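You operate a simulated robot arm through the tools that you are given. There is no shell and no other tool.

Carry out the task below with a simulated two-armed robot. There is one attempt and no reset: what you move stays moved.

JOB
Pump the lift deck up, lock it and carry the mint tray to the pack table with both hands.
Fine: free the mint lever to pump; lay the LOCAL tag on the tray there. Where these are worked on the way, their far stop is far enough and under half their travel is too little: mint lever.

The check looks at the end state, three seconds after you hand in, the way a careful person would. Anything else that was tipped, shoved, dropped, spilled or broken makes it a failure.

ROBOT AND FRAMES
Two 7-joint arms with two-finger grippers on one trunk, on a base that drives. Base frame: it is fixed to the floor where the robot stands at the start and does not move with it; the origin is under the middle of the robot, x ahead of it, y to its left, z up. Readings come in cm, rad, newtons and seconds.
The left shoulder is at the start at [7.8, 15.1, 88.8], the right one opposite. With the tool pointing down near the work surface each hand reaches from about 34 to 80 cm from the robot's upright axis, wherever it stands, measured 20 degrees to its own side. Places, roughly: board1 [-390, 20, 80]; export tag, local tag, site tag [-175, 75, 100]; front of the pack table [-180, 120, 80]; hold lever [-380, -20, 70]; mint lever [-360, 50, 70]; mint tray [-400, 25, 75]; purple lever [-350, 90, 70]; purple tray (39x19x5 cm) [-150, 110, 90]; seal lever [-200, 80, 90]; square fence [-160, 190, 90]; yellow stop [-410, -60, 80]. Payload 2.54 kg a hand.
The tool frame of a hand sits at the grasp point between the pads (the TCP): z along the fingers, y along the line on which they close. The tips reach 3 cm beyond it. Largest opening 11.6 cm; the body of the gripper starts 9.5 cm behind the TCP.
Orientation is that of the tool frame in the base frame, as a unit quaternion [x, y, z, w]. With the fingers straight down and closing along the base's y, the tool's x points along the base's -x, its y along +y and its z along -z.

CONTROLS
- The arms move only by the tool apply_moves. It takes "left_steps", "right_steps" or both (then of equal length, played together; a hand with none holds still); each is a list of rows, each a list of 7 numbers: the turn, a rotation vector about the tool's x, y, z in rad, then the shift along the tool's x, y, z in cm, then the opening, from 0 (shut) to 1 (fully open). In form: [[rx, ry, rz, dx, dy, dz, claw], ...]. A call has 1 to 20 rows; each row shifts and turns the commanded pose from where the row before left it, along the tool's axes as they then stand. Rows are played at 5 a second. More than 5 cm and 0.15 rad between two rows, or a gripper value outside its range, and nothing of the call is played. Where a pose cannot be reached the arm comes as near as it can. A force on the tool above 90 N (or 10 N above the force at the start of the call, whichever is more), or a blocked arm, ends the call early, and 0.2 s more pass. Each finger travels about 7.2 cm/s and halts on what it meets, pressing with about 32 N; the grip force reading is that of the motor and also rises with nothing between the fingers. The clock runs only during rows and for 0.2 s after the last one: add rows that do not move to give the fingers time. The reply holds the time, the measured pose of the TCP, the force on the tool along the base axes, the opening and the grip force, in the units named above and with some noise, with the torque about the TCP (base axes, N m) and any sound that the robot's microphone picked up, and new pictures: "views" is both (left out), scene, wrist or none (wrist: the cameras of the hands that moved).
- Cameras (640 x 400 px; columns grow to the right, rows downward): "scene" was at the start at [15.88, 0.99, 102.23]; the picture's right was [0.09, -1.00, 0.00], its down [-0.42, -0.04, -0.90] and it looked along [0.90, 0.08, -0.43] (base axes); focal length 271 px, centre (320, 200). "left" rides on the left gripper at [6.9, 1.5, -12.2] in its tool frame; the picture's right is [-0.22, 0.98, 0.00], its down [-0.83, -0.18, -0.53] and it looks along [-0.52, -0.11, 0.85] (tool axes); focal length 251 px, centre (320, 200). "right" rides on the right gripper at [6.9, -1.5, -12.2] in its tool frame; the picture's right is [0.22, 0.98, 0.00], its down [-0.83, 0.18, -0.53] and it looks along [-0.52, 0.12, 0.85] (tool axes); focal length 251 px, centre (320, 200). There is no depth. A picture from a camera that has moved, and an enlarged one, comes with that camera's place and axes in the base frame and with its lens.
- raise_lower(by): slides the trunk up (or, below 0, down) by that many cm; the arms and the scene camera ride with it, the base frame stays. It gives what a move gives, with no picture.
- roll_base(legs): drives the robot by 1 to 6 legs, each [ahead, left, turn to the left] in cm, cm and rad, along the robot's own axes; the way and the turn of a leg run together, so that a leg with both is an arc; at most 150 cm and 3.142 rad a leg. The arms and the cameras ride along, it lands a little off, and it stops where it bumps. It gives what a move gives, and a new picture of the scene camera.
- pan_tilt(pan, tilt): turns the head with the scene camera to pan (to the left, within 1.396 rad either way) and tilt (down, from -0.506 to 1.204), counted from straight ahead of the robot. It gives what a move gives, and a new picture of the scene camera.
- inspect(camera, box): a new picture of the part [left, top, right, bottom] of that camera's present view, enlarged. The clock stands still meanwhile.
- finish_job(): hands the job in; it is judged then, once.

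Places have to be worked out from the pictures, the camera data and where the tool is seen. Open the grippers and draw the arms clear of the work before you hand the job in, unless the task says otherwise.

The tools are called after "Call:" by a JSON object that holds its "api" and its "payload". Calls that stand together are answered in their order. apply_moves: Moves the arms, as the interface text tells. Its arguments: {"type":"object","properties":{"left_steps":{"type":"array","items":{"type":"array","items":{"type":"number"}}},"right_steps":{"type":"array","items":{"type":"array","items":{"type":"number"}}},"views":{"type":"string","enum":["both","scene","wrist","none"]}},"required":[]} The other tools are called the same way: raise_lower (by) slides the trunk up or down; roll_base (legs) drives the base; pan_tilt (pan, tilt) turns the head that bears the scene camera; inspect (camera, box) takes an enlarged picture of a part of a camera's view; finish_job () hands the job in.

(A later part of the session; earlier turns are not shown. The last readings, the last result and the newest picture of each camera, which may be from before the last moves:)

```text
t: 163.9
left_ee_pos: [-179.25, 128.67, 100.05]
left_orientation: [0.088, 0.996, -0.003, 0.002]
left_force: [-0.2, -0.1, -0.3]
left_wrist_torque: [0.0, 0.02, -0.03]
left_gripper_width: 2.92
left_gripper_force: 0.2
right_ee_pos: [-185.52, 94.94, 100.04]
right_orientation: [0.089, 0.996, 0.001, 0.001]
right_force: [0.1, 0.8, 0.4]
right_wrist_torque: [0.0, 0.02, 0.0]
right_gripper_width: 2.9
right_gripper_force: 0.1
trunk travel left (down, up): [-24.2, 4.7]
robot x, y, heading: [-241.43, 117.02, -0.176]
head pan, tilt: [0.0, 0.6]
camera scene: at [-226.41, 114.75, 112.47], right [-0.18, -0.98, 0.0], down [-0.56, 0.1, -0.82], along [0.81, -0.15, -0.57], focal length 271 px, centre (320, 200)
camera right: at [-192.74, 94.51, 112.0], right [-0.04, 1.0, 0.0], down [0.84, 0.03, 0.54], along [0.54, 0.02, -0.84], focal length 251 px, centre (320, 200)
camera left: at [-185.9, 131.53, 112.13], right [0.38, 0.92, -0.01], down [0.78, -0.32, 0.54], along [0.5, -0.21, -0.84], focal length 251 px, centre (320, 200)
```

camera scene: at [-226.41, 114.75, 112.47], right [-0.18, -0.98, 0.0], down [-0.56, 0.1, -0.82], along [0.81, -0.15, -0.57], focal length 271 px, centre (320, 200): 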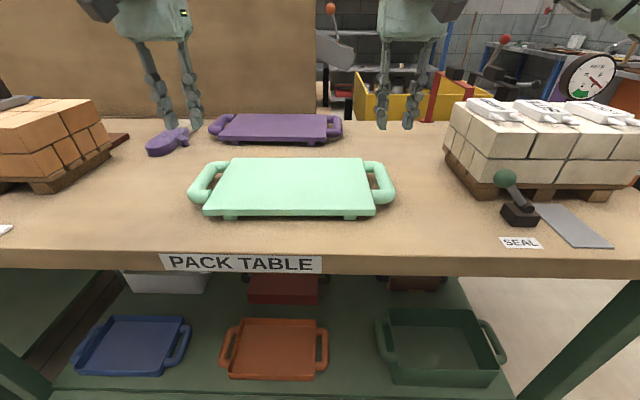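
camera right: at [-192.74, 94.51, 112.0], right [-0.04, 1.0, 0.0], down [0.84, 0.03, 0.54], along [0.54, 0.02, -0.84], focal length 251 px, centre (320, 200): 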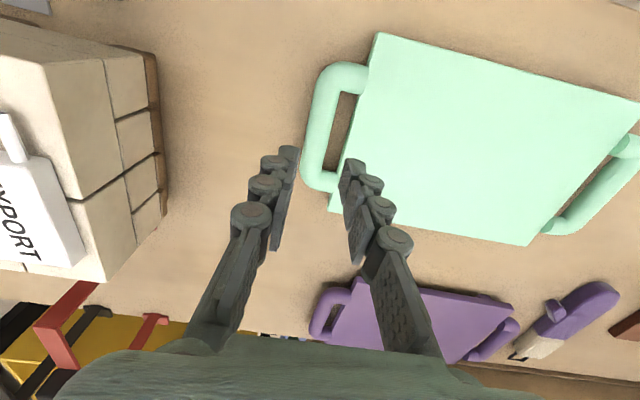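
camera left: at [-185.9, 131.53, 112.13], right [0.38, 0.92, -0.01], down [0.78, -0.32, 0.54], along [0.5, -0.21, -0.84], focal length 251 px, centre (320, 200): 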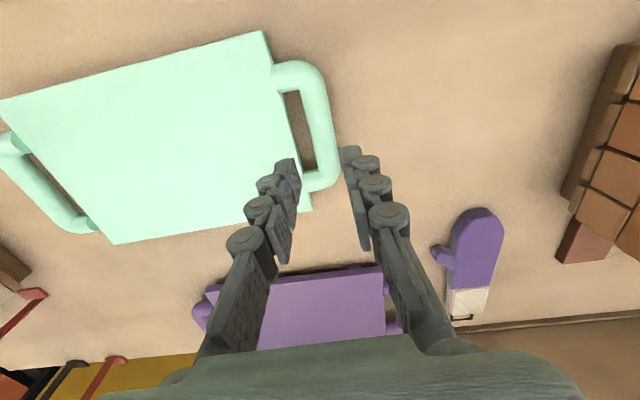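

The tray sits on the table. Now the tags: I zoom to read which one is LOCAL.

Call:
{"api": "inspect", "payload": {"camera": "scene", "box": [430, 70, 640, 200]}}

Call:
{"api": "inspect", "payload": {"camera": "scene", "box": [470, 160, 630, 260]}}

```text
3.05 times, centred on (535, 135) of scene
camera zoom: at [-226.41, 114.75, 112.47], right [-0.18, -0.98, 0.0], down [-0.56, 0.1, -0.82], along [0.81, -0.15, -0.57], focal length 826 px, centre (-335, 398)
```

zoom: 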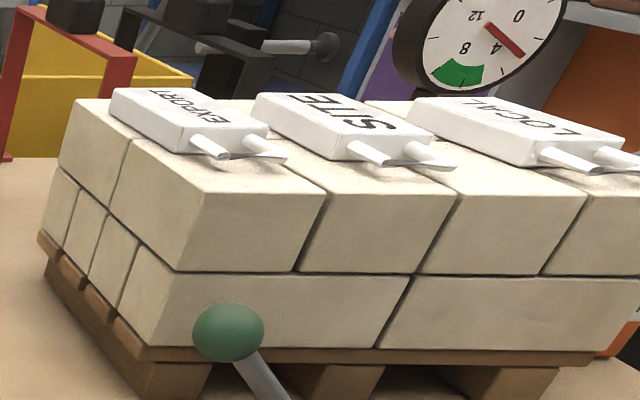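

```text
4.00 times, centred on (550, 210) of scene
camera zoom: at [-226.41, 114.75, 112.47], right [-0.18, -0.98, 0.0], down [-0.56, 0.1, -0.82], along [0.81, -0.15, -0.57], focal length 1085 px, centre (-600, 160)
```

zoom: 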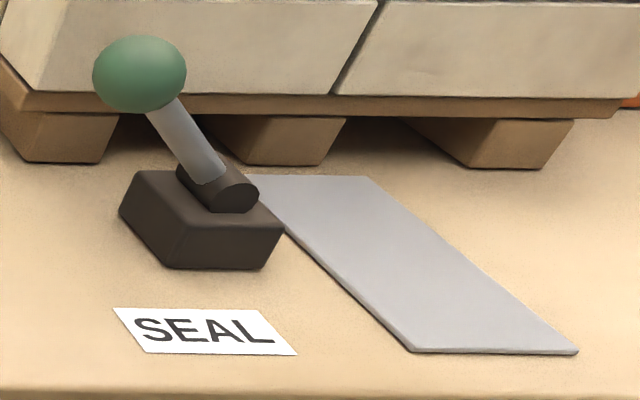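

LOCAL is the right-most tag, about 61 cm ahead and 47 cm to my right on the stack (top z≈99). I raise both hands and shift the base right.

Call:
{"api": "apply_moves", "payload": {"left_steps": [[0, 0, 0, 2, 0, -3, 0.25], [0, 0, 0, 2, 0, -3, 0.25], [0, 0, 0, 2, 0, -3, 0.25], [0, 0, 0, 2, 0, -3, 0.25]], "right_steps": [[0, 0, 0, 2, 0, -4, 0.5], [0, 0, 0, 2, 0, -4, 0.5], [0, 0, 0, 2, 0, -4, 0.5], [0, 0, 0, 2, 0, -3, 0.5]], "views": "none"}}

Call:
{"api": "roll_base", "payload": {"legs": [[0, -26, 0]]}}

Call:
{"api": "pan_tilt", "payload": {"pan": -0.3, "tilt": 0.5}}

Call:
{"api": "inspect", "payload": {"camera": "right", "box": [0, 0, 640, 400]}}

```text
t: 164.9
left_ee_pos: [-187.47, 130.41, 111.97]
left_orientation: [0.089, 0.996, -0.004, 0.003]
left_force: [-0.5, -0.6, 0.2]
left_wrist_torque: [0.0, 0.0, -0.01]
left_gripper_width: 2.93
left_gripper_force: 0.0
right_ee_pos: [-193.82, 96.46, 115.27]
right_orientation: [0.089, 0.996, 0.002, 0.002]
right_force: [-1.0, -0.8, 0.4]
right_wrist_torque: [-0.01, 0.02, 0.0]
right_gripper_width: 5.84
right_gripper_force: 0.0
trunk travel left (down, up): [-24.2, 4.7]
robot x, y, heading: [-242.12, 117.39, -0.178]
head pan, tilt: [0.0, 0.6]
```

```text
t: 168.1
left_ee_pos: [-192.07, 104.52, 111.98]
left_orientation: [0.092, 0.996, -0.004, 0.0]
left_force: [-0.1, -0.6, 0.2]
left_wrist_torque: [0.03, 0.0, 0.01]
left_gripper_width: 2.9
left_gripper_force: 0.0
right_ee_pos: [-198.3, 70.62, 115.24]
right_orientation: [0.092, 0.996, 0.002, 0.002]
right_force: [0.1, -0.1, -0.1]
right_wrist_torque: [-0.01, -0.01, 0.0]
right_gripper_width: 5.8
right_gripper_force: 0.0
trunk travel left (down, up): [-24.2, 4.7]
robot x, y, heading: [-246.11, 91.91, -0.186]
head pan, tilt: [0.0, 0.6]
camera scene: at [-231.13, 89.07, 112.48], right [-0.18, -0.98, 0.0], down [-0.56, 0.1, -0.83], along [0.81, -0.15, -0.56], focal length 271 px, centre (320, 200)
```

scene: 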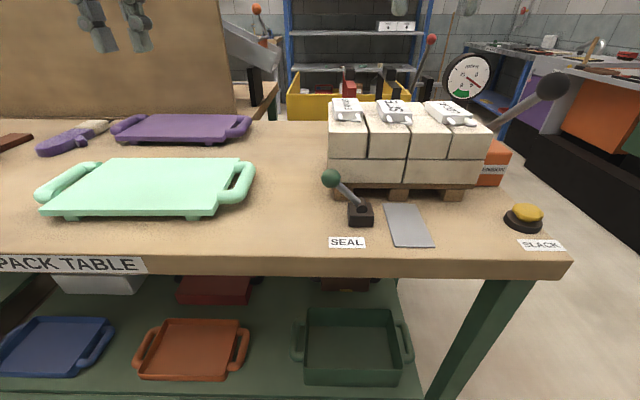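

```text
t: 168.9
left_ee_pos: [-191.92, 104.44, 111.8]
left_orientation: [0.092, 0.996, -0.004, 0.002]
left_force: [0.0, -1.1, 0.2]
left_wrist_torque: [0.03, -0.02, -0.02]
left_gripper_width: 2.93
left_gripper_force: 0.0
right_ee_pos: [-198.41, 70.71, 115.22]
right_orientation: [0.091, 0.996, 0.001, 0.002]
right_force: [-0.1, -0.1, 0.2]
right_wrist_torque: [0.01, 0.01, 0.0]
right_gripper_width: 5.8
right_gripper_force: 0.0
trunk travel left (down, up): [-24.2, 4.7]
robot x, y, heading: [-246.5, 91.69, -0.183]
head pan, tilt: [-0.3, 0.499]
camera scene: at [-231.76, 86.47, 113.38], right [-0.46, -0.89, 0.0], down [-0.42, 0.22, -0.88], along [0.78, -0.41, -0.48], focal length 271 px, centre (320, 200)
```

scene: 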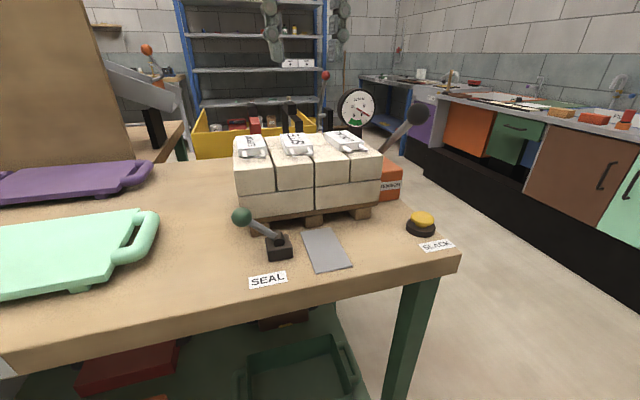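

```text
1.00 times, centred on (320, 200) of right (not enlarged: the box is as wide or as high as the picture)
camera zoom: at [-205.58, 70.28, 127.16], right [-0.03, 1.0, 0.0], down [0.84, 0.03, 0.54], along [0.54, 0.02, -0.84], focal length 251 px, centre (320, 200)
```

zoom: 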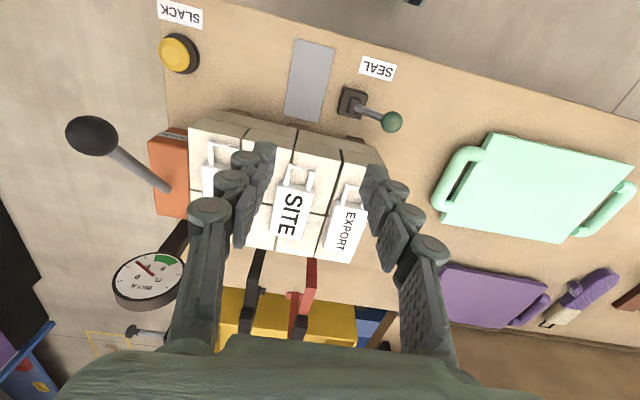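

A black-ball tension lever stands right beside LOCAL (~[-197, 50, 104]), which my right forearm could hit, so I'll use the left hand for the tag. I pull the right hand back and up, then shift the base further right.

Call:
{"api": "apply_moves", "payload": {"right_steps": [[0, 0, 0, 3, 1, -1, 0.5], [0, 0, 0, 3, 1, -1, 0.5], [0, 0, 0, 3, 1, -1, 0.5], [0, 0, 0, 3, 1, 0, 0.5]], "left_steps": [[0, 0, 0, 0, 0, -1, 0.6], [0, 0, 0, 0, 0, 0, 0.7], [0, 0, 0, 0, 0, 0, 0.7], [0, 0, 0, 0, 0, 0, 0.7]], "views": "none"}}

Call:
{"api": "roll_base", "payload": {"legs": [[0, -20, 0]]}}

Call:
{"api": "roll_base", "payload": {"legs": [[0, -18, 0]]}}

Call:
{"api": "inspect", "payload": {"camera": "left", "box": [0, 0, 640, 400]}}

Call:
{"api": "inspect", "payload": {"camera": "right", "box": [0, 0, 640, 400]}}

```text
t: 169.9
left_ee_pos: [-191.91, 104.49, 112.88]
left_orientation: [0.091, 0.996, -0.004, 0.002]
left_force: [-0.7, 0.8, 0.6]
left_wrist_torque: [-0.02, -0.01, -0.03]
left_gripper_width: 8.1
left_gripper_force: 0.1
right_ee_pos: [-209.54, 76.85, 118.27]
right_orientation: [0.091, 0.996, 0.001, 0.002]
right_force: [0.2, -0.2, 0.0]
right_wrist_torque: [0.0, 0.01, -0.03]
right_gripper_width: 5.82
right_gripper_force: 0.0
trunk travel left (down, up): [-24.2, 4.7]
robot x, y, heading: [-246.19, 91.57, -0.183]
head pan, tilt: [-0.3, 0.499]
```

```text
t: 172.4
left_ee_pos: [-195.51, 85.09, 112.89]
left_orientation: [0.09, 0.996, -0.004, 0.003]
left_force: [0.6, -0.2, 0.1]
left_wrist_torque: [-0.01, 0.03, -0.01]
left_gripper_width: 8.11
left_gripper_force: 0.0
right_ee_pos: [-213.06, 57.44, 118.33]
right_orientation: [0.09, 0.996, 0.001, 0.001]
right_force: [0.4, -0.6, 0.4]
right_wrist_torque: [0.01, 0.03, 0.02]
right_gripper_width: 5.8
right_gripper_force: 0.0
trunk travel left (down, up): [-24.2, 4.7]
robot x, y, heading: [-250.04, 71.96, -0.183]
head pan, tilt: [-0.3, 0.499]
camera scene: at [-235.33, 67.03, 113.39], right [-0.46, -0.89, 0.0], down [-0.42, 0.22, -0.88], along [0.78, -0.41, -0.48], focal length 271 px, centre (320, 200)
```

scene: 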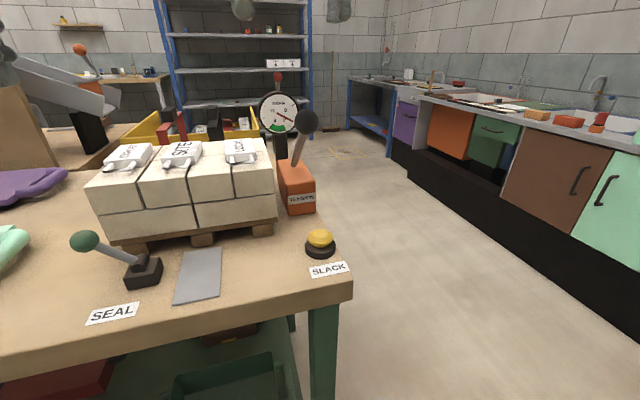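

```text
t: 174.7
left_ee_pos: [-198.79, 67.89, 112.73]
left_orientation: [0.087, 0.996, -0.004, 0.002]
left_force: [0.4, -0.8, 0.7]
left_wrist_torque: [0.01, -0.01, 0.03]
left_gripper_width: 8.1
left_gripper_force: 0.1
right_ee_pos: [-216.05, 40.19, 118.35]
right_orientation: [0.089, 0.996, 0.001, 0.002]
right_force: [0.1, 0.6, -0.8]
right_wrist_torque: [0.03, 0.03, 0.04]
right_gripper_width: 5.8
right_gripper_force: 0.0
trunk travel left (down, up): [-24.2, 4.7]
robot x, y, heading: [-253.42, 54.56, -0.18]
head pan, tilt: [-0.3, 0.499]
camera scene: at [-238.48, 49.63, 113.39], right [-0.46, -0.89, 0.0], down [-0.42, 0.22, -0.88], along [0.78, -0.4, -0.48], focal length 271 px, centre (320, 200)
```

scene: 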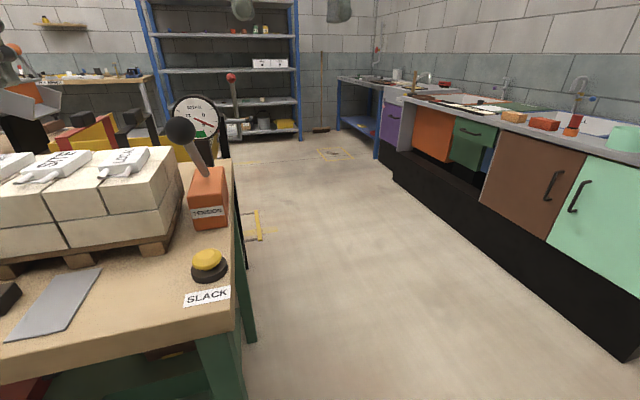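

```text
1.00 times, centred on (320, 200) of left (not enlarged: the box is as wide or as high as the picture)
camera zoom: at [-205.28, 70.71, 124.98], right [0.38, 0.92, -0.01], down [0.78, -0.32, 0.54], along [0.5, -0.21, -0.84], focal length 251 px, centre (320, 200)
```

zoom: 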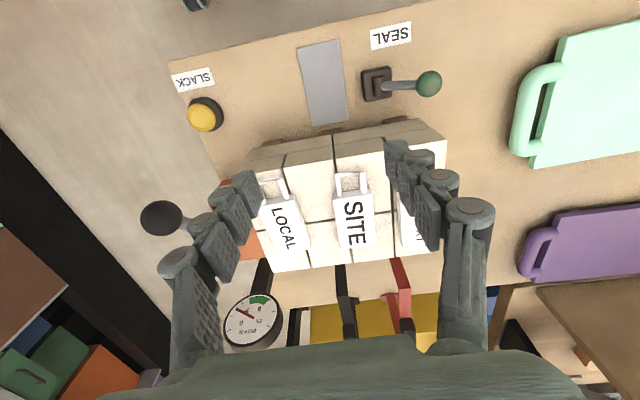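

```text
1.00 times, centred on (320, 200) of right (not enlarged: the box is as wide or as high as the picture)
camera zoom: at [-223.29, 39.77, 130.26], right [-0.04, 1.0, 0.0], down [0.84, 0.03, 0.54], along [0.54, 0.02, -0.84], focal length 251 px, centre (320, 200)
```

zoom: 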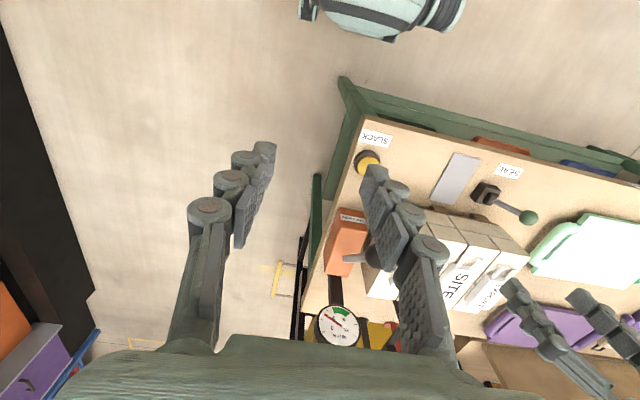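

The left hand is near; LOCAL lies at about (63 ahead, 16 left), its neighbour lever ball at (55, 6, z 104). I zoom on the tag for its size and yaw.

Call:
{"api": "inspect", "payload": {"camera": "left", "box": [230, 150, 390, 290]}}

Call:
{"api": "pan_tilt", "payload": {"pan": 0.25, "tilt": 0.45}}

Call:
{"api": "inspect", "payload": {"camera": "scene", "box": [200, 60, 440, 260]}}

```text
2.86 times, centred on (310, 220) of left
camera zoom: at [-205.28, 70.71, 124.98], right [0.38, 0.92, -0.01], down [0.78, -0.32, 0.54], along [0.5, -0.21, -0.84], focal length 718 px, centre (349, 143)
```

zoom: 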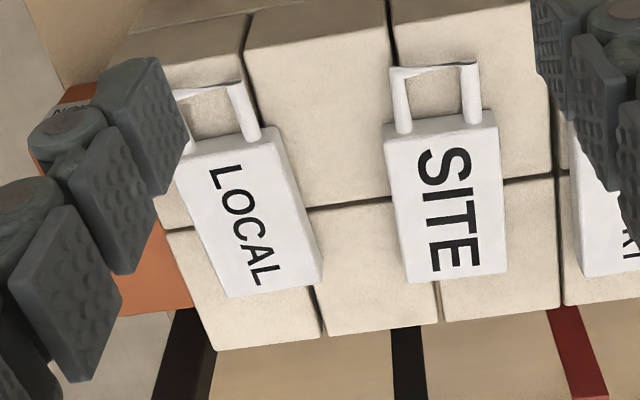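

```text
t: 175.7
left_ee_pos: [-198.63, 67.89, 112.85]
left_orientation: [0.089, 0.996, -0.005, 0.002]
left_force: [0.3, -0.6, -0.4]
left_wrist_torque: [0.02, -0.01, -0.01]
left_gripper_width: 8.13
left_gripper_force: 0.0
right_ee_pos: [-216.07, 40.2, 118.27]
right_orientation: [0.089, 0.996, 0.002, 0.002]
right_force: [-0.8, -0.6, 0.3]
right_wrist_torque: [-0.03, 0.01, -0.01]
right_gripper_width: 5.81
right_gripper_force: 0.1
trunk travel left (down, up): [-24.2, 4.7]
robot x, y, heading: [-252.75, 54.84, -0.18]
head pan, tilt: [0.25, 0.45]
camera scene: at [-237.39, 54.49, 113.83], right [0.07, -1.0, 0.0], down [-0.43, -0.03, -0.9], along [0.9, 0.06, -0.44], focal length 271 px, centre (320, 200)
```

scene: 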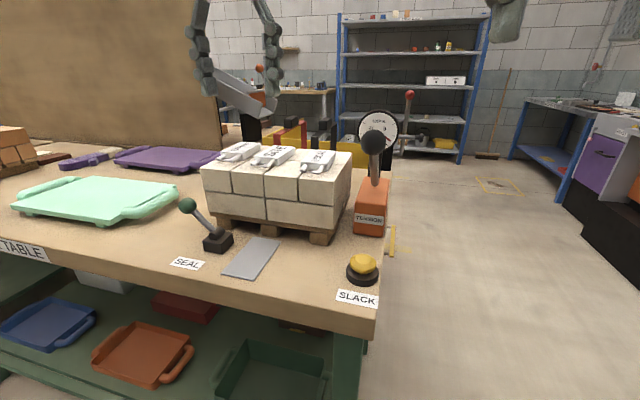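

```text
2.00 times, centred on (320, 160) of scene
camera zoom: at [-237.39, 54.49, 113.83], right [0.07, -1.0, 0.0], down [-0.43, -0.03, -0.9], along [0.9, 0.06, -0.44], focal length 542 px, centre (320, 280)
```

zoom: 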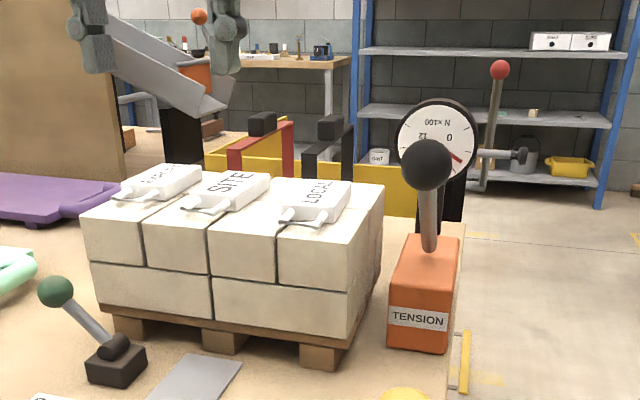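

LOCAL is aligned with my hand, ~4.7 × 8.2 cm, centre ≈ (63.8, 15.8), top z≈98.7. I raise the trunk and move the base 6 cm ahead and 3 cm right for comfortable reach.

Call:
{"api": "raise_lower", "payload": {"by": 4.5}}

Call:
{"api": "roll_base", "payload": {"legs": [[6, -3, 0]]}}

Call:
{"api": "apply_moves", "payload": {"left_steps": [[0, 0, 0, -2.2, -1.5, 1.2, 0.6], [0, 0, 0, -2.2, -1.4, 1.2, 0.6], [0, 0, 0, -2.1, -1.3, 1.2, 0.6], [0, 0, 0, 0, 0, 0, 0.6]], "views": "both"}}

```text
t: 176.6
left_ee_pos: [-198.62, 68.02, 117.33]
left_orientation: [0.088, 0.996, -0.005, 0.002]
left_force: [-0.4, 0.4, 0.6]
left_wrist_torque: [0.01, -0.01, -0.02]
left_gripper_width: 8.15
left_gripper_force: 0.2
right_ee_pos: [-216.04, 40.23, 122.73]
right_orientation: [0.089, 0.996, 0.001, 0.002]
right_force: [-0.1, -0.4, 0.1]
right_wrist_torque: [-0.02, 0.02, 0.0]
right_gripper_width: 5.8
right_gripper_force: 0.1
trunk travel left (down, up): [-28.7, 0.2]
robot x, y, heading: [-252.92, 55.09, -0.177]
head pan, tilt: [0.25, 0.45]
```

```text
t: 177.6
left_ee_pos: [-193.26, 63.94, 117.37]
left_orientation: [0.088, 0.996, -0.004, 0.002]
left_force: [0.7, 0.3, -0.7]
left_wrist_torque: [0.03, 0.05, 0.03]
left_gripper_width: 8.09
left_gripper_force: 0.0
right_ee_pos: [-210.78, 36.13, 122.83]
right_orientation: [0.088, 0.996, 0.001, 0.0]
right_force: [-0.1, -1.0, -0.7]
right_wrist_torque: [0.04, 0.02, -0.01]
right_gripper_width: 5.8
right_gripper_force: 0.0
trunk travel left (down, up): [-28.7, 0.2]
robot x, y, heading: [-247.75, 50.91, -0.174]
head pan, tilt: [0.25, 0.45]
camera scene: at [-232.01, 50.43, 118.32], right [0.07, -1.0, 0.0], down [-0.43, -0.03, -0.9], along [0.9, 0.07, -0.44], focal length 271 px, centre (320, 200)
```

scene: 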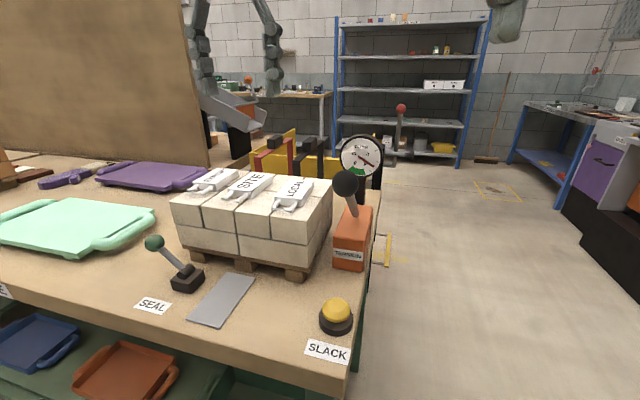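

```text
t: 178.6
left_ee_pos: [-188.64, 59.82, 113.33]
left_orientation: [0.087, 0.996, -0.005, 0.003]
left_force: [-0.1, 0.1, -0.2]
left_wrist_torque: [0.0, 0.03, 0.01]
left_gripper_width: 6.96
left_gripper_force: 0.0
left hand out of reach, approached as far as the arm can: row 3
right_ee_pos: [-210.87, 36.19, 122.73]
right_orientation: [0.088, 0.996, 0.001, 0.002]
right_force: [0.2, -0.6, 0.1]
right_wrist_torque: [-0.02, 0.0, -0.03]
right_gripper_width: 5.76
right_gripper_force: 0.0
trunk travel left (down, up): [-28.7, 0.2]
robot x, y, heading: [-247.89, 50.98, -0.177]
head pan, tilt: [0.25, 0.45]
camera scene: at [-232.07, 50.48, 118.33], right [0.07, -1.0, 0.0], down [-0.43, -0.03, -0.9], along [0.9, 0.07, -0.44], focal length 271 px, centre (320, 200)
camera left: at [-195.21, 62.65, 125.32], right [0.38, 0.92, -0.01], down [0.78, -0.32, 0.54], along [0.5, -0.21, -0.84], focal length 251 px, centre (320, 200)
```

scene: 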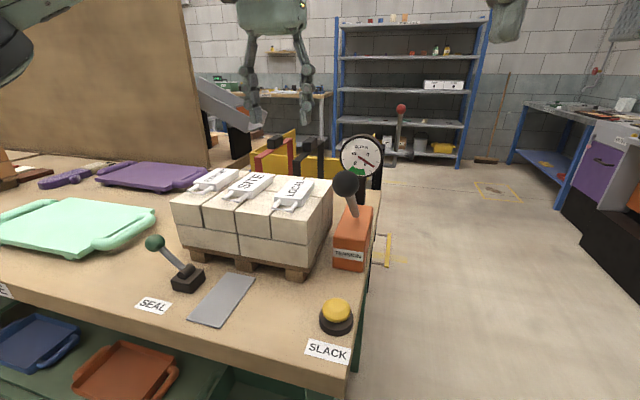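
left: 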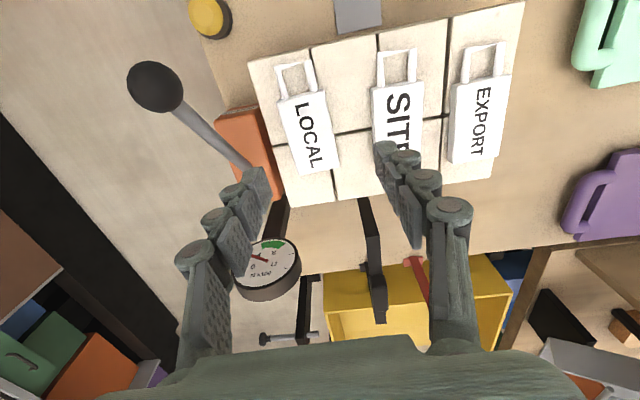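

LOCAL lies 0.6 cm ahead and 1.4 cm right of the left TCP. I centre over it and descend to z≈104, then check.

Call:
{"api": "apply_moves", "payload": {"left_steps": [[0, 0, 0, -0.6, -1.4, 0, 0.6], [0, 0, 0, 0, 0, 3, 0.6], [0, 0, 0, 0, 0, 3, 0.6], [0, 0, 0, 0, 0, 3, 0.6], [0, 0, 0, 0, 0, 0, 0.6]], "views": "wrist"}}

Call:
{"api": "inspect", "payload": {"camera": "scene", "box": [180, 80, 420, 260]}}

```text
t: 179.8
left_ee_pos: [-188.97, 59.34, 103.93]
left_orientation: [0.087, 0.996, -0.005, 0.001]
left_force: [0.1, 0.1, -0.9]
left_wrist_torque: [-0.01, 0.0, 0.0]
left_gripper_width: 6.94
left_gripper_force: 0.0
left hand out of reach, approached as far as the arm can: row 1
right_ee_pos: [-210.8, 36.03, 122.73]
right_orientation: [0.088, 0.996, 0.001, 0.002]
right_force: [0.4, -0.3, -0.2]
right_wrist_torque: [0.02, 0.01, 0.01]
right_gripper_width: 5.81
right_gripper_force: 0.2
trunk travel left (down, up): [-28.7, 0.2]
robot x, y, heading: [-247.69, 50.69, -0.177]
head pan, tilt: [0.25, 0.45]
camera left: at [-195.44, 62.24, 116.04], right [0.38, 0.92, -0.01], down [0.78, -0.32, 0.54], along [0.5, -0.21, -0.84], focal length 251 px, centre (320, 200)
```

left: 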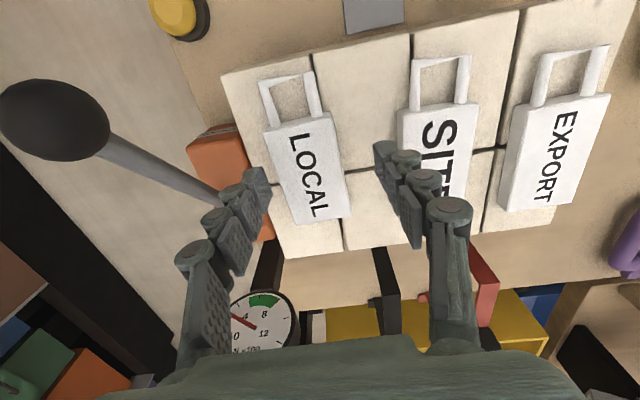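

```text
2.22 times, centred on (300, 170) of scene
camera zoom: at [-232.09, 50.48, 118.34], right [0.07, -1.0, 0.0], down [-0.43, -0.03, -0.9], along [0.9, 0.07, -0.44], focal length 603 px, centre (364, 267)
```

zoom: 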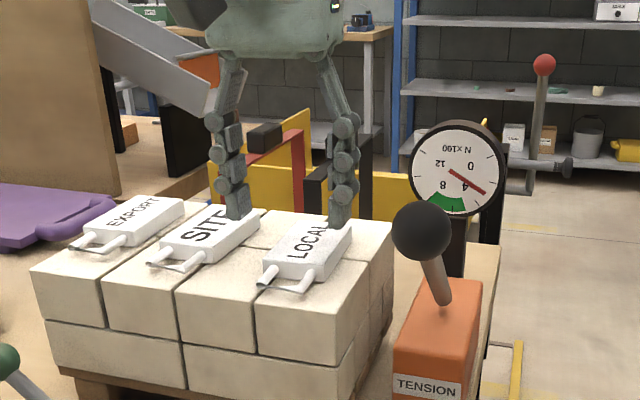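

Offset now 0.9 cm ahead and 1.1 cm right. I correct this and recheck before the final descent.

Call:
{"api": "apply_moves", "payload": {"left_steps": [[0, 0, 0, -0.5, -0.6, 0, 0.55], [0, 0, 0, -0.4, -0.5, 0, 0.55], [0, 0, 0, 0, 0, 1, 0.55], [0, 0, 0, 0, 0, 0, 0.55]], "views": "wrist"}}

```text
t: 180.8
left_ee_pos: [-188.33, 58.26, 102.94]
left_orientation: [0.087, 0.996, -0.004, 0.002]
left_force: [-0.6, -0.6, 0.7]
left_wrist_torque: [0.01, 0.04, 0.02]
left_gripper_width: 6.4
left_gripper_force: 0.1
right_ee_pos: [-210.84, 36.1, 122.73]
right_orientation: [0.088, 0.996, 0.001, 0.001]
right_force: [-0.3, -0.5, -0.2]
right_wrist_torque: [0.01, 0.0, -0.01]
right_gripper_width: 5.8
right_gripper_force: 0.1
trunk travel left (down, up): [-28.7, 0.2]
robot x, y, heading: [-247.94, 50.81, -0.176]
head pan, tilt: [0.25, 0.45]
camera left: at [-194.8, 61.03, 115.04], right [0.38, 0.92, -0.01], down [0.78, -0.32, 0.54], along [0.5, -0.21, -0.84], focal length 251 px, centre (320, 200)
```

left: 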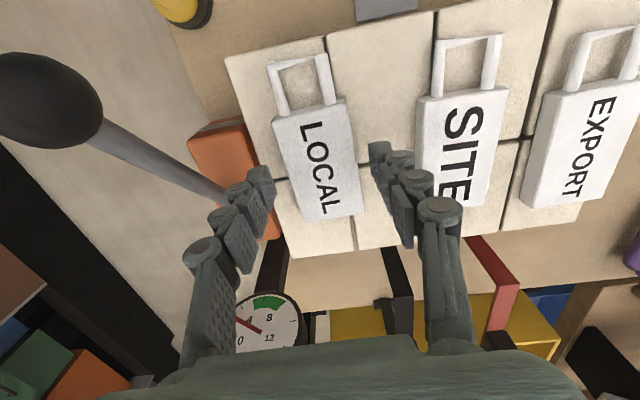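

Centered. I descend ~2.6 cm in small steps and check the force.

Call:
{"api": "apply_moves", "payload": {"left_steps": [[0, 0, 0, 0, 0, 0.8, 0.55], [0, 0, 0, 0, 0, 0.8, 0.55], [0, 0, 0, 0, 0, 0.6, 0.55], [0, 0, 0, 0, 0, 0.5, 0.55], [0, 0, 0, 0, 0, 0, 0.55]], "views": "wrist"}}

Call:
{"api": "inspect", "payload": {"camera": "scene", "box": [240, 130, 360, 220]}}

```text
t: 182.0
left_ee_pos: [-188.12, 58.3, 100.3]
left_orientation: [0.088, 0.996, -0.004, 0.001]
left_force: [0.0, -0.6, -0.5]
left_wrist_torque: [-0.01, -0.02, 0.01]
left_gripper_width: 6.41
left_gripper_force: 0.1
right_ee_pos: [-210.73, 36.23, 122.82]
right_orientation: [0.088, 0.996, 0.001, 0.002]
right_force: [1.2, 0.4, -0.2]
right_wrist_torque: [0.0, 0.01, 0.03]
right_gripper_width: 5.79
right_gripper_force: 0.0
trunk travel left (down, up): [-28.7, 0.2]
robot x, y, heading: [-247.93, 51.15, -0.176]
head pan, tilt: [0.25, 0.45]
camera left: at [-194.74, 61.13, 112.37], right [0.38, 0.92, -0.01], down [0.78, -0.32, 0.54], along [0.5, -0.21, -0.84], focal length 251 px, centre (320, 200)
```

left: 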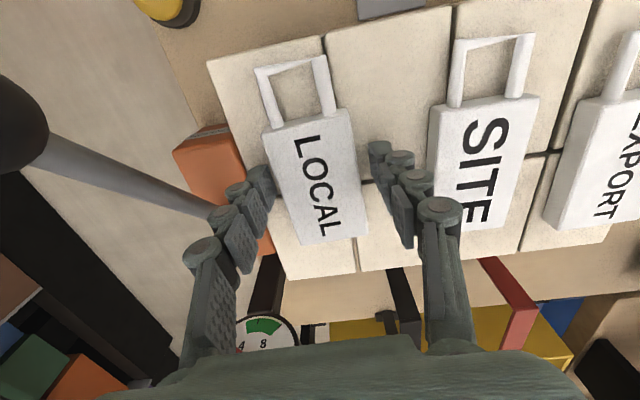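

```text
4.44 times, centred on (300, 175) of scene
camera zoom: at [-232.08, 50.48, 118.33], right [0.07, -1.0, 0.0], down [-0.43, -0.03, -0.9], along [0.9, 0.07, -0.44], focal length 1205 px, centre (409, 311)
```

zoom: 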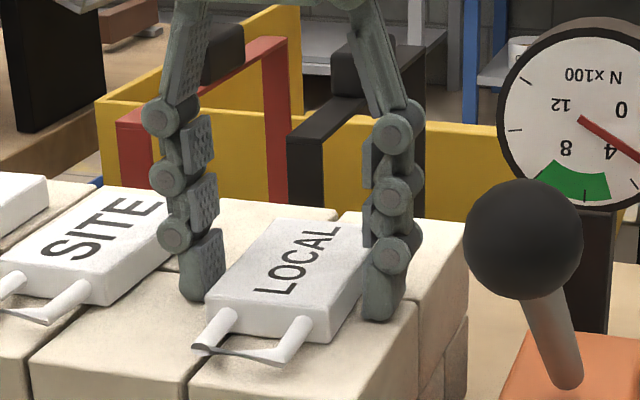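

The fingers straddle LOCAL with tips near the brick top. I close and then lift.

Call:
{"api": "apply_moves", "payload": {"left_steps": [[0, 0, 0, 0, 0, 0, 0.4], [0, 0, 0, 0, 0, 0, 0.3], [0, 0, 0, 0, 0, 0, 0.25], [0, 0, 0, 0, 0, 0, 0.25], [0, 0, 0, 0, 0, 0, 0.25]], "views": "wrist"}}

```text
t: 183.2
left_ee_pos: [-188.24, 58.35, 100.52]
left_orientation: [0.088, 0.996, -0.004, 0.003]
left_force: [4.3, 4.4, 13.0]
left_wrist_torque: [0.31, -0.09, -0.09]
left_gripper_width: 4.88
left_gripper_force: 31.7
right_ee_pos: [-210.9, 36.21, 122.8]
right_orientation: [0.088, 0.996, 0.001, 0.001]
right_force: [-0.6, -0.7, -0.1]
right_wrist_torque: [0.04, 0.0, 0.0]
right_gripper_width: 5.79
right_gripper_force: 0.0
trunk travel left (down, up): [-28.7, 0.2]
robot x, y, heading: [-247.92, 51.09, -0.173]
head pan, tilt: [0.25, 0.45]
camera left: at [-194.79, 61.17, 112.49], right [0.38, 0.92, -0.01], down [0.78, -0.32, 0.54], along [0.5, -0.21, -0.84], focal length 251 px, centre (320, 200)
```

left: 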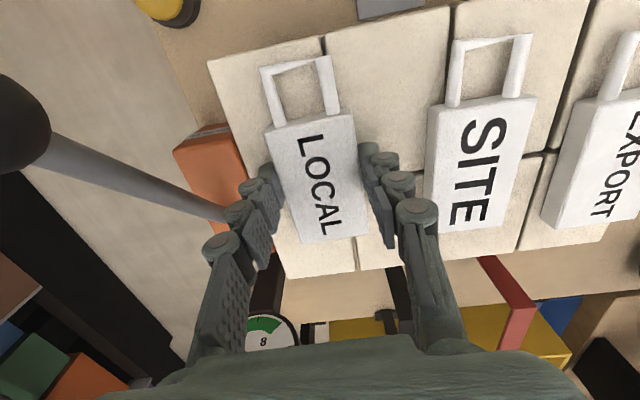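

LOCAL is gripped (4.9 cm). I lift it straight up about 10 cm.

Call:
{"api": "apply_moves", "payload": {"left_steps": [[0, 0, 0, 0, 0, -1, 0.25], [0, 0, 0, 0, 0, -1.5, 0.25], [0, 0, 0, 0, 0, -2, 0.25], [0, 0, 0, 0, 0, -2.5, 0.25], [0, 0, 0, 0, 0, -2.5, 0.25], [0, 0, 0, 0, 0, 0, 0.25]], "views": "both"}}

```text
t: 184.6
left_ee_pos: [-188.11, 58.39, 109.83]
left_orientation: [0.088, 0.996, -0.005, 0.003]
left_force: [0.3, -0.7, -0.3]
left_wrist_torque: [0.01, -0.01, -0.02]
left_gripper_width: 4.89
left_gripper_force: 31.5
right_ee_pos: [-210.8, 36.14, 122.7]
right_orientation: [0.088, 0.996, 0.002, 0.002]
right_force: [-0.1, -0.9, 0.8]
right_wrist_torque: [0.01, -0.03, 0.02]
right_gripper_width: 5.79
right_gripper_force: 0.0
trunk travel left (down, up): [-28.7, 0.2]
robot x, y, heading: [-247.65, 51.04, -0.176]
head pan, tilt: [0.25, 0.45]
camera scene: at [-232.09, 50.48, 118.34], right [0.07, -1.0, 0.0], down [-0.43, -0.03, -0.9], along [0.9, 0.07, -0.44], focal length 271 px, centre (320, 200)
camera left: at [-194.69, 61.18, 121.87], right [0.38, 0.92, -0.01], down [0.78, -0.32, 0.54], along [0.5, -0.21, -0.84], focal length 251 px, centre (320, 200)
```

scene: 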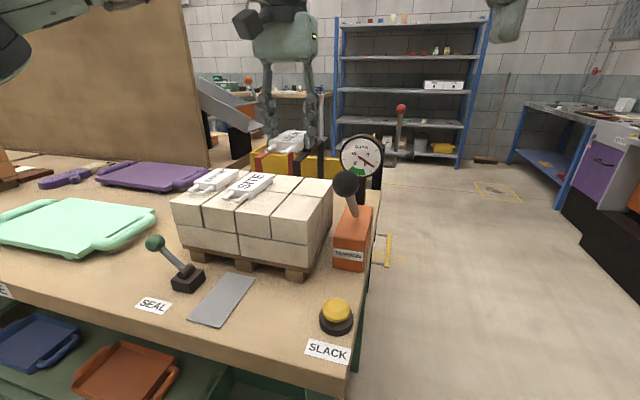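
left: 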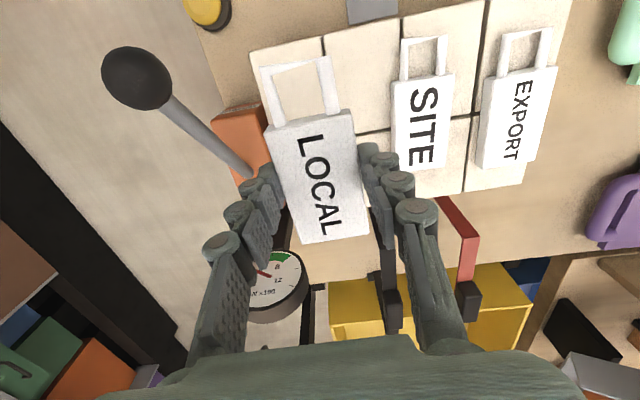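

LOCAL is clear of the stack, the others undisturbed. I move the base left ~53 cm (and 4.4 back) so the mint tray is under the left hand.

Call:
{"api": "roll_base", "payload": {"legs": [[-4.4, 0, 0], [0, 53, 0]]}}

Call:
{"api": "inspect", "payload": {"camera": "left", "box": [0, 0, 640, 400]}}

```text
t: 190.7
left_ee_pos: [-183.03, 111.08, 109.78]
left_orientation: [0.088, 0.996, -0.005, 0.002]
left_force: [0.3, -0.3, -0.8]
left_wrist_torque: [-0.01, -0.05, -0.04]
left_gripper_width: 4.87
left_gripper_force: 32.3
right_ee_pos: [-205.69, 89.02, 122.84]
right_orientation: [0.089, 0.996, 0.002, 0.002]
right_force: [0.6, -0.6, -0.9]
right_wrist_torque: [-0.01, 0.01, 0.02]
right_gripper_width: 5.78
right_gripper_force: 0.1
trunk travel left (down, up): [-28.7, 0.2]
robot x, y, heading: [-242.81, 103.73, -0.178]
head pan, tilt: [0.25, 0.45]
camera scene: at [-227.05, 103.33, 118.33], right [0.07, -1.0, 0.0], down [-0.43, -0.03, -0.9], along [0.9, 0.06, -0.44], focal length 271 px, centre (320, 200)
```

scene: 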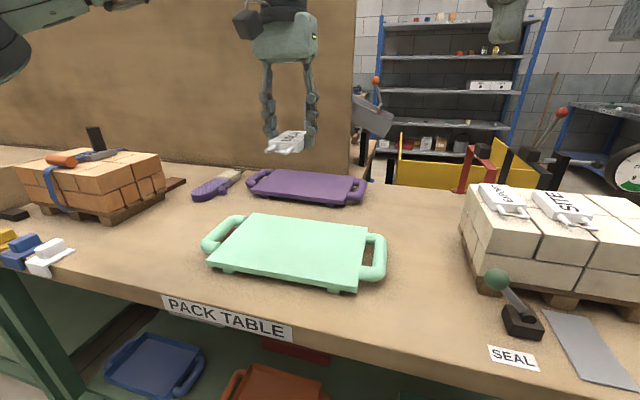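

```text
1.00 times, centred on (320, 200) of left (not enlarged: the box is as wide or as high as the picture)
camera zoom: at [-189.61, 113.93, 121.83], right [0.38, 0.92, -0.01], down [0.78, -0.32, 0.54], along [0.5, -0.21, -0.84], focal length 251 px, centre (320, 200)
```

zoom: 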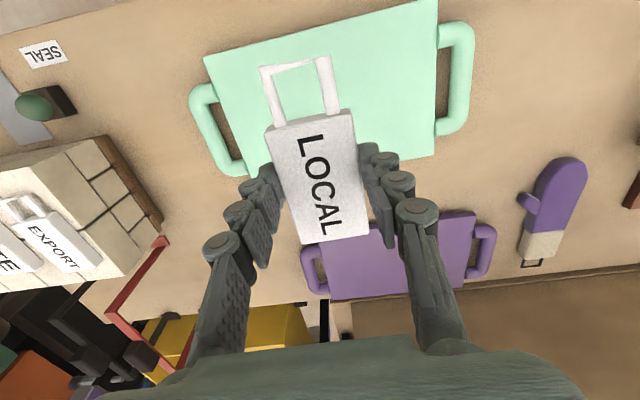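

The tag hangs right over the tray's centre. I descend to ~3 cm above the tray top, then in small steps until contact.

Call:
{"api": "apply_moves", "payload": {"left_steps": [[0, 0, 0, 0, 0, 4, 0.25], [0, 0, 0, 0, 0, 4, 0.25], [0, 0, 0, 0, 0, 4, 0.25], [0, 0, 0, 0, 0, 3, 0.25], [0, 0, 0, 0, 0, 0, 0.25]], "views": "both"}}

```text
t: 191.9
left_ee_pos: [-183.22, 111.07, 94.67]
left_orientation: [0.088, 0.996, -0.005, 0.001]
left_force: [0.3, -0.4, -0.1]
left_wrist_torque: [-0.02, 0.03, 0.02]
left_gripper_width: 4.88
left_gripper_force: 31.4
right_ee_pos: [-205.73, 89.04, 122.82]
right_orientation: [0.089, 0.996, 0.001, 0.002]
right_force: [0.8, 0.0, 0.1]
right_wrist_torque: [0.0, -0.01, 0.01]
right_gripper_width: 5.8
right_gripper_force: 0.1
trunk travel left (down, up): [-28.7, 0.2]
robot x, y, heading: [-242.67, 103.97, -0.182]
head pan, tilt: [0.25, 0.45]
camera scene: at [-227.06, 103.32, 118.34], right [0.07, -1.0, 0.0], down [-0.43, -0.03, -0.9], along [0.9, 0.06, -0.44], focal length 271 px, centre (320, 200)
camera left: at [-189.75, 113.88, 106.79], right [0.38, 0.92, -0.01], down [0.78, -0.32, 0.54], along [0.5, -0.21, -0.84], focal length 251 px, centre (320, 200)
```

scene: 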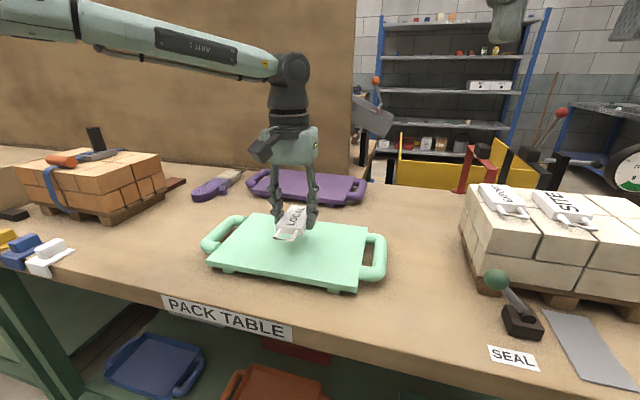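
left: 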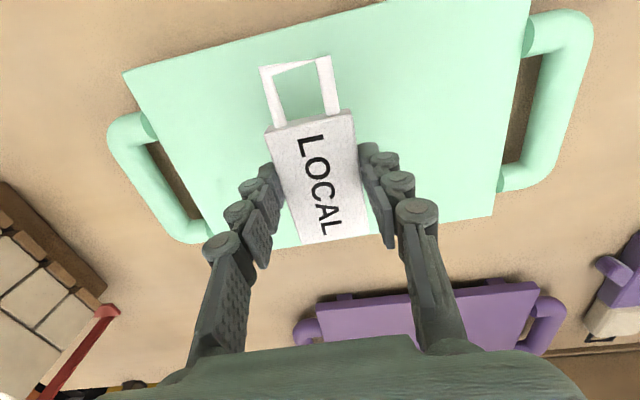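

Everything (incl. the loop) will lie within the tray. I lower in 0.5 cm steps toward contact.

Call:
{"api": "apply_moves", "payload": {"left_steps": [[0, 0, 0, 0, 0, 0.6, 0.25], [0, 0, 0, 0, 0, 0.6, 0.25], [0, 0, 0, 0, 0, 0.5, 0.25], [0, 0, 0, 0, 0, 0.5, 0.25], [0, 0, 0, 0, 0, 0, 0.25]], "views": "none"}}

Call:
{"api": "inspect", "payload": {"camera": "scene", "box": [190, 180, 400, 300]}}

```text
t: 193.1
left_ee_pos: [-183.15, 110.92, 92.53]
left_orientation: [0.087, 0.996, -0.004, 0.002]
left_force: [0.4, -0.5, -1.2]
left_wrist_torque: [-0.01, -0.03, -0.02]
left_gripper_width: 4.88
left_gripper_force: 31.8
right_ee_pos: [-205.7, 88.99, 122.81]
right_orientation: [0.089, 0.996, 0.003, 0.001]
right_force: [0.4, -0.7, 0.9]
right_wrist_torque: [-0.02, 0.03, -0.02]
right_gripper_width: 5.82
right_gripper_force: 0.1
trunk travel left (down, up): [-28.7, 0.2]
robot x, y, heading: [-242.73, 103.56, -0.179]
head pan, tilt: [0.25, 0.45]
```

```text
3.05 times, centred on (295, 240) of scene
camera zoom: at [-227.05, 103.32, 118.33], right [0.07, -1.0, 0.0], down [-0.43, -0.03, -0.9], along [0.9, 0.06, -0.44], focal length 826 px, centre (396, 78)
```

zoom: 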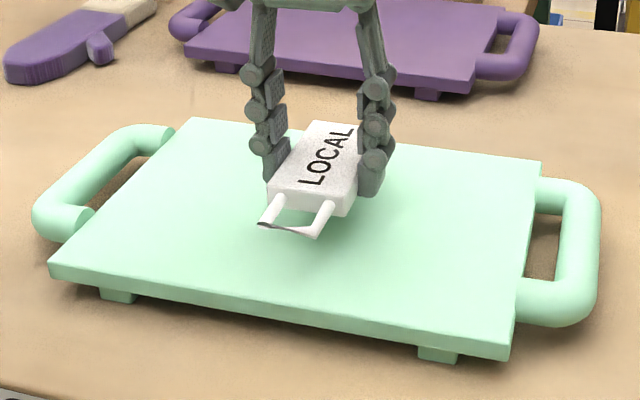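

Close, not yet touching. I continue in 0.4 cm steps.

Call:
{"api": "apply_moves", "payload": {"left_steps": [[0, 0, 0, 0, 0, 0.4, 0.25], [0, 0, 0, 0, 0, 0.4, 0.25], [0, 0, 0, 0, 0, 0, 0.25]], "views": "none"}}

Call:
{"api": "apply_moves", "payload": {"left_steps": [[0, 0, 0, 0, 0, 0.4, 0.25], [0, 0, 0, 0, 0, 0, 0.25]], "views": "none"}}

Call:
{"api": "inspect", "payload": {"camera": "scene", "box": [250, 190, 350, 270]}}

```text
t: 193.9
left_ee_pos: [-183.0, 110.91, 91.83]
left_orientation: [0.088, 0.996, -0.004, 0.002]
left_force: [-0.4, -0.4, -0.6]
left_wrist_torque: [0.0, -0.02, 0.02]
left_gripper_width: 4.87
left_gripper_force: 32.0
right_ee_pos: [-205.75, 89.0, 122.71]
right_orientation: [0.088, 0.996, 0.002, 0.002]
right_force: [-0.1, -0.5, 0.5]
right_wrist_torque: [0.0, 0.03, 0.0]
right_gripper_width: 5.78
right_gripper_force: 0.1
trunk travel left (down, up): [-28.7, 0.2]
robot x, y, heading: [-242.68, 103.75, -0.181]
head pan, tilt: [0.25, 0.45]
```

```text
t: 194.5
left_ee_pos: [-183.08, 110.92, 91.32]
left_orientation: [0.088, 0.996, -0.004, 0.002]
left_force: [0.0, -1.1, -0.8]
left_wrist_torque: [-0.01, 0.04, 0.03]
left_gripper_width: 4.92
left_gripper_force: 31.7
right_ee_pos: [-205.85, 89.04, 122.76]
right_orientation: [0.089, 0.996, 0.002, 0.002]
right_force: [0.6, -0.1, 0.3]
right_wrist_torque: [0.0, -0.02, 0.04]
right_gripper_width: 5.83
right_gripper_force: 0.1
trunk travel left (down, up): [-28.7, 0.2]
robot x, y, heading: [-243.13, 103.64, -0.184]
head pan, tilt: [0.25, 0.45]
```

```text
5.00 times, centred on (300, 230) of scene
camera zoom: at [-227.05, 103.32, 118.33], right [0.07, -1.0, 0.0], down [-0.43, -0.03, -0.9], along [0.9, 0.06, -0.44], focal length 1356 px, centre (420, 50)
```

zoom: 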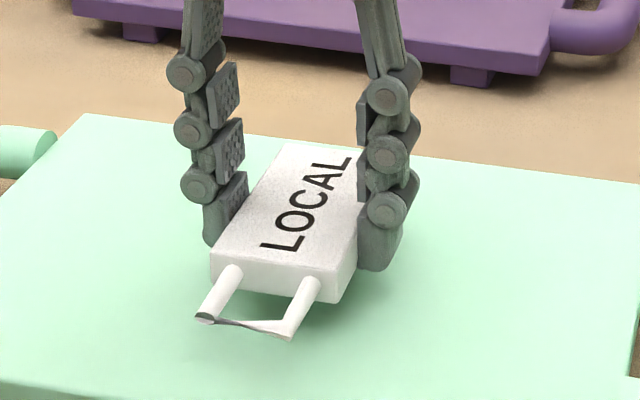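

Still a hair above. A couple more small steps until force shows.

Call:
{"api": "apply_moves", "payload": {"left_steps": [[0, 0, 0, 0, 0, 0.4, 0.25], [0, 0, 0, 0, 0, 0, 0.25]], "views": "none"}}

Call:
{"api": "apply_moves", "payload": {"left_steps": [[0, 0, 0, 0, 0, 0.4, 0.25], [0, 0, 0, 0, 0, 0, 0.25]], "views": "none"}}

Call:
{"api": "inspect", "payload": {"camera": "scene", "box": [250, 190, 350, 270]}}

```text
t: 195.1
left_ee_pos: [-182.96, 110.89, 90.87]
left_orientation: [0.089, 0.996, -0.005, 0.002]
left_force: [0.2, -0.1, -1.8]
left_wrist_torque: [-0.01, 0.0, -0.01]
left_gripper_width: 4.86
left_gripper_force: 32.2
right_ee_pos: [-205.83, 89.07, 122.73]
right_orientation: [0.089, 0.996, 0.001, 0.002]
right_force: [0.1, 0.0, 0.1]
right_wrist_torque: [-0.02, -0.02, 0.0]
right_gripper_width: 5.78
right_gripper_force: 0.0
trunk travel left (down, up): [-28.7, 0.2]
robot x, y, heading: [-242.68, 103.76, -0.185]
head pan, tilt: [0.25, 0.45]
```

```text
t: 195.7
left_ee_pos: [-183.05, 111.03, 90.64]
left_orientation: [0.089, 0.996, -0.004, 0.002]
left_force: [0.0, 0.3, -0.2]
left_wrist_torque: [0.0, 0.0, -0.01]
left_gripper_width: 4.88
left_gripper_force: 31.9
right_ee_pos: [-205.75, 88.91, 122.81]
right_orientation: [0.09, 0.996, 0.001, 0.001]
right_force: [0.6, -0.1, 0.4]
right_wrist_torque: [-0.01, 0.05, -0.03]
right_gripper_width: 5.79
right_gripper_force: 0.0
trunk travel left (down, up): [-28.7, 0.2]
robot x, y, heading: [-242.73, 103.91, -0.183]
head pan, tilt: [0.25, 0.45]
```

```text
5.00 times, centred on (300, 230) of scene
camera zoom: at [-227.05, 103.32, 118.33], right [0.07, -1.0, 0.0], down [-0.43, -0.03, -0.9], along [0.9, 0.06, -0.44], focal length 1356 px, centre (420, 50)
```

zoom: 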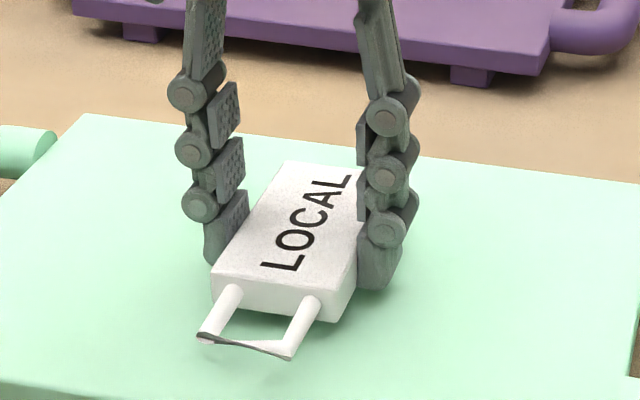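

Nearly down. I go on in 0.4 cm steps.

Call:
{"api": "apply_moves", "payload": {"left_steps": [[0, 0, 0, 0, 0, 0.4, 0.25], [0, 0, 0, 0, 0, 0, 0.25]], "views": "none"}}

Call:
{"api": "apply_moves", "payload": {"left_steps": [[0, 0, 0, 0, 0, 0.3, 0.25], [0, 0, 0, 0, 0, 0, 0.25]], "views": "none"}}

Call:
{"api": "inspect", "payload": {"camera": "scene", "box": [250, 190, 350, 270]}}

```text
t: 196.3
left_ee_pos: [-183.09, 110.95, 90.05]
left_orientation: [0.088, 0.996, -0.004, 0.002]
left_force: [0.0, 0.0, -1.0]
left_wrist_torque: [-0.01, -0.01, -0.04]
left_gripper_width: 4.87
left_gripper_force: 31.8
right_ee_pos: [-205.89, 89.06, 122.69]
right_orientation: [0.089, 0.996, 0.002, 0.001]
right_force: [0.2, 1.0, 0.3]
right_wrist_torque: [0.02, 0.03, -0.02]
right_gripper_width: 5.8
right_gripper_force: 0.0
trunk travel left (down, up): [-28.7, 0.2]
robot x, y, heading: [-242.94, 103.84, -0.18]
head pan, tilt: [0.25, 0.45]
```

```text
t: 196.9
left_ee_pos: [-183.05, 111.03, 89.89]
left_orientation: [0.089, 0.996, -0.005, 0.003]
left_force: [-0.7, 0.0, 0.0]
left_wrist_torque: [-0.03, -0.02, -0.02]
left_gripper_width: 4.88
left_gripper_force: 32.3
right_ee_pos: [-205.85, 88.86, 122.79]
right_orientation: [0.09, 0.996, 0.001, 0.002]
right_force: [0.5, -0.4, -0.5]
right_wrist_torque: [0.0, 0.01, 0.0]
right_gripper_width: 5.8
right_gripper_force: 0.0
trunk travel left (down, up): [-28.7, 0.2]
robot x, y, heading: [-242.78, 103.66, -0.184]
head pan, tilt: [0.25, 0.45]
```

```text
5.00 times, centred on (300, 230) of scene
camera zoom: at [-227.05, 103.32, 118.33], right [0.07, -1.0, 0.0], down [-0.43, -0.03, -0.9], along [0.9, 0.06, -0.44], focal length 1356 px, centre (420, 50)
```

zoom: 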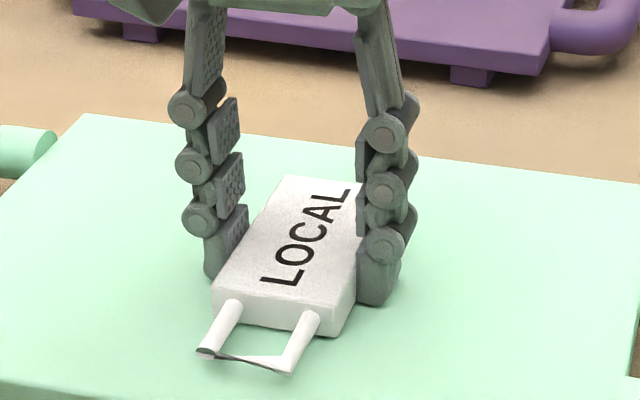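

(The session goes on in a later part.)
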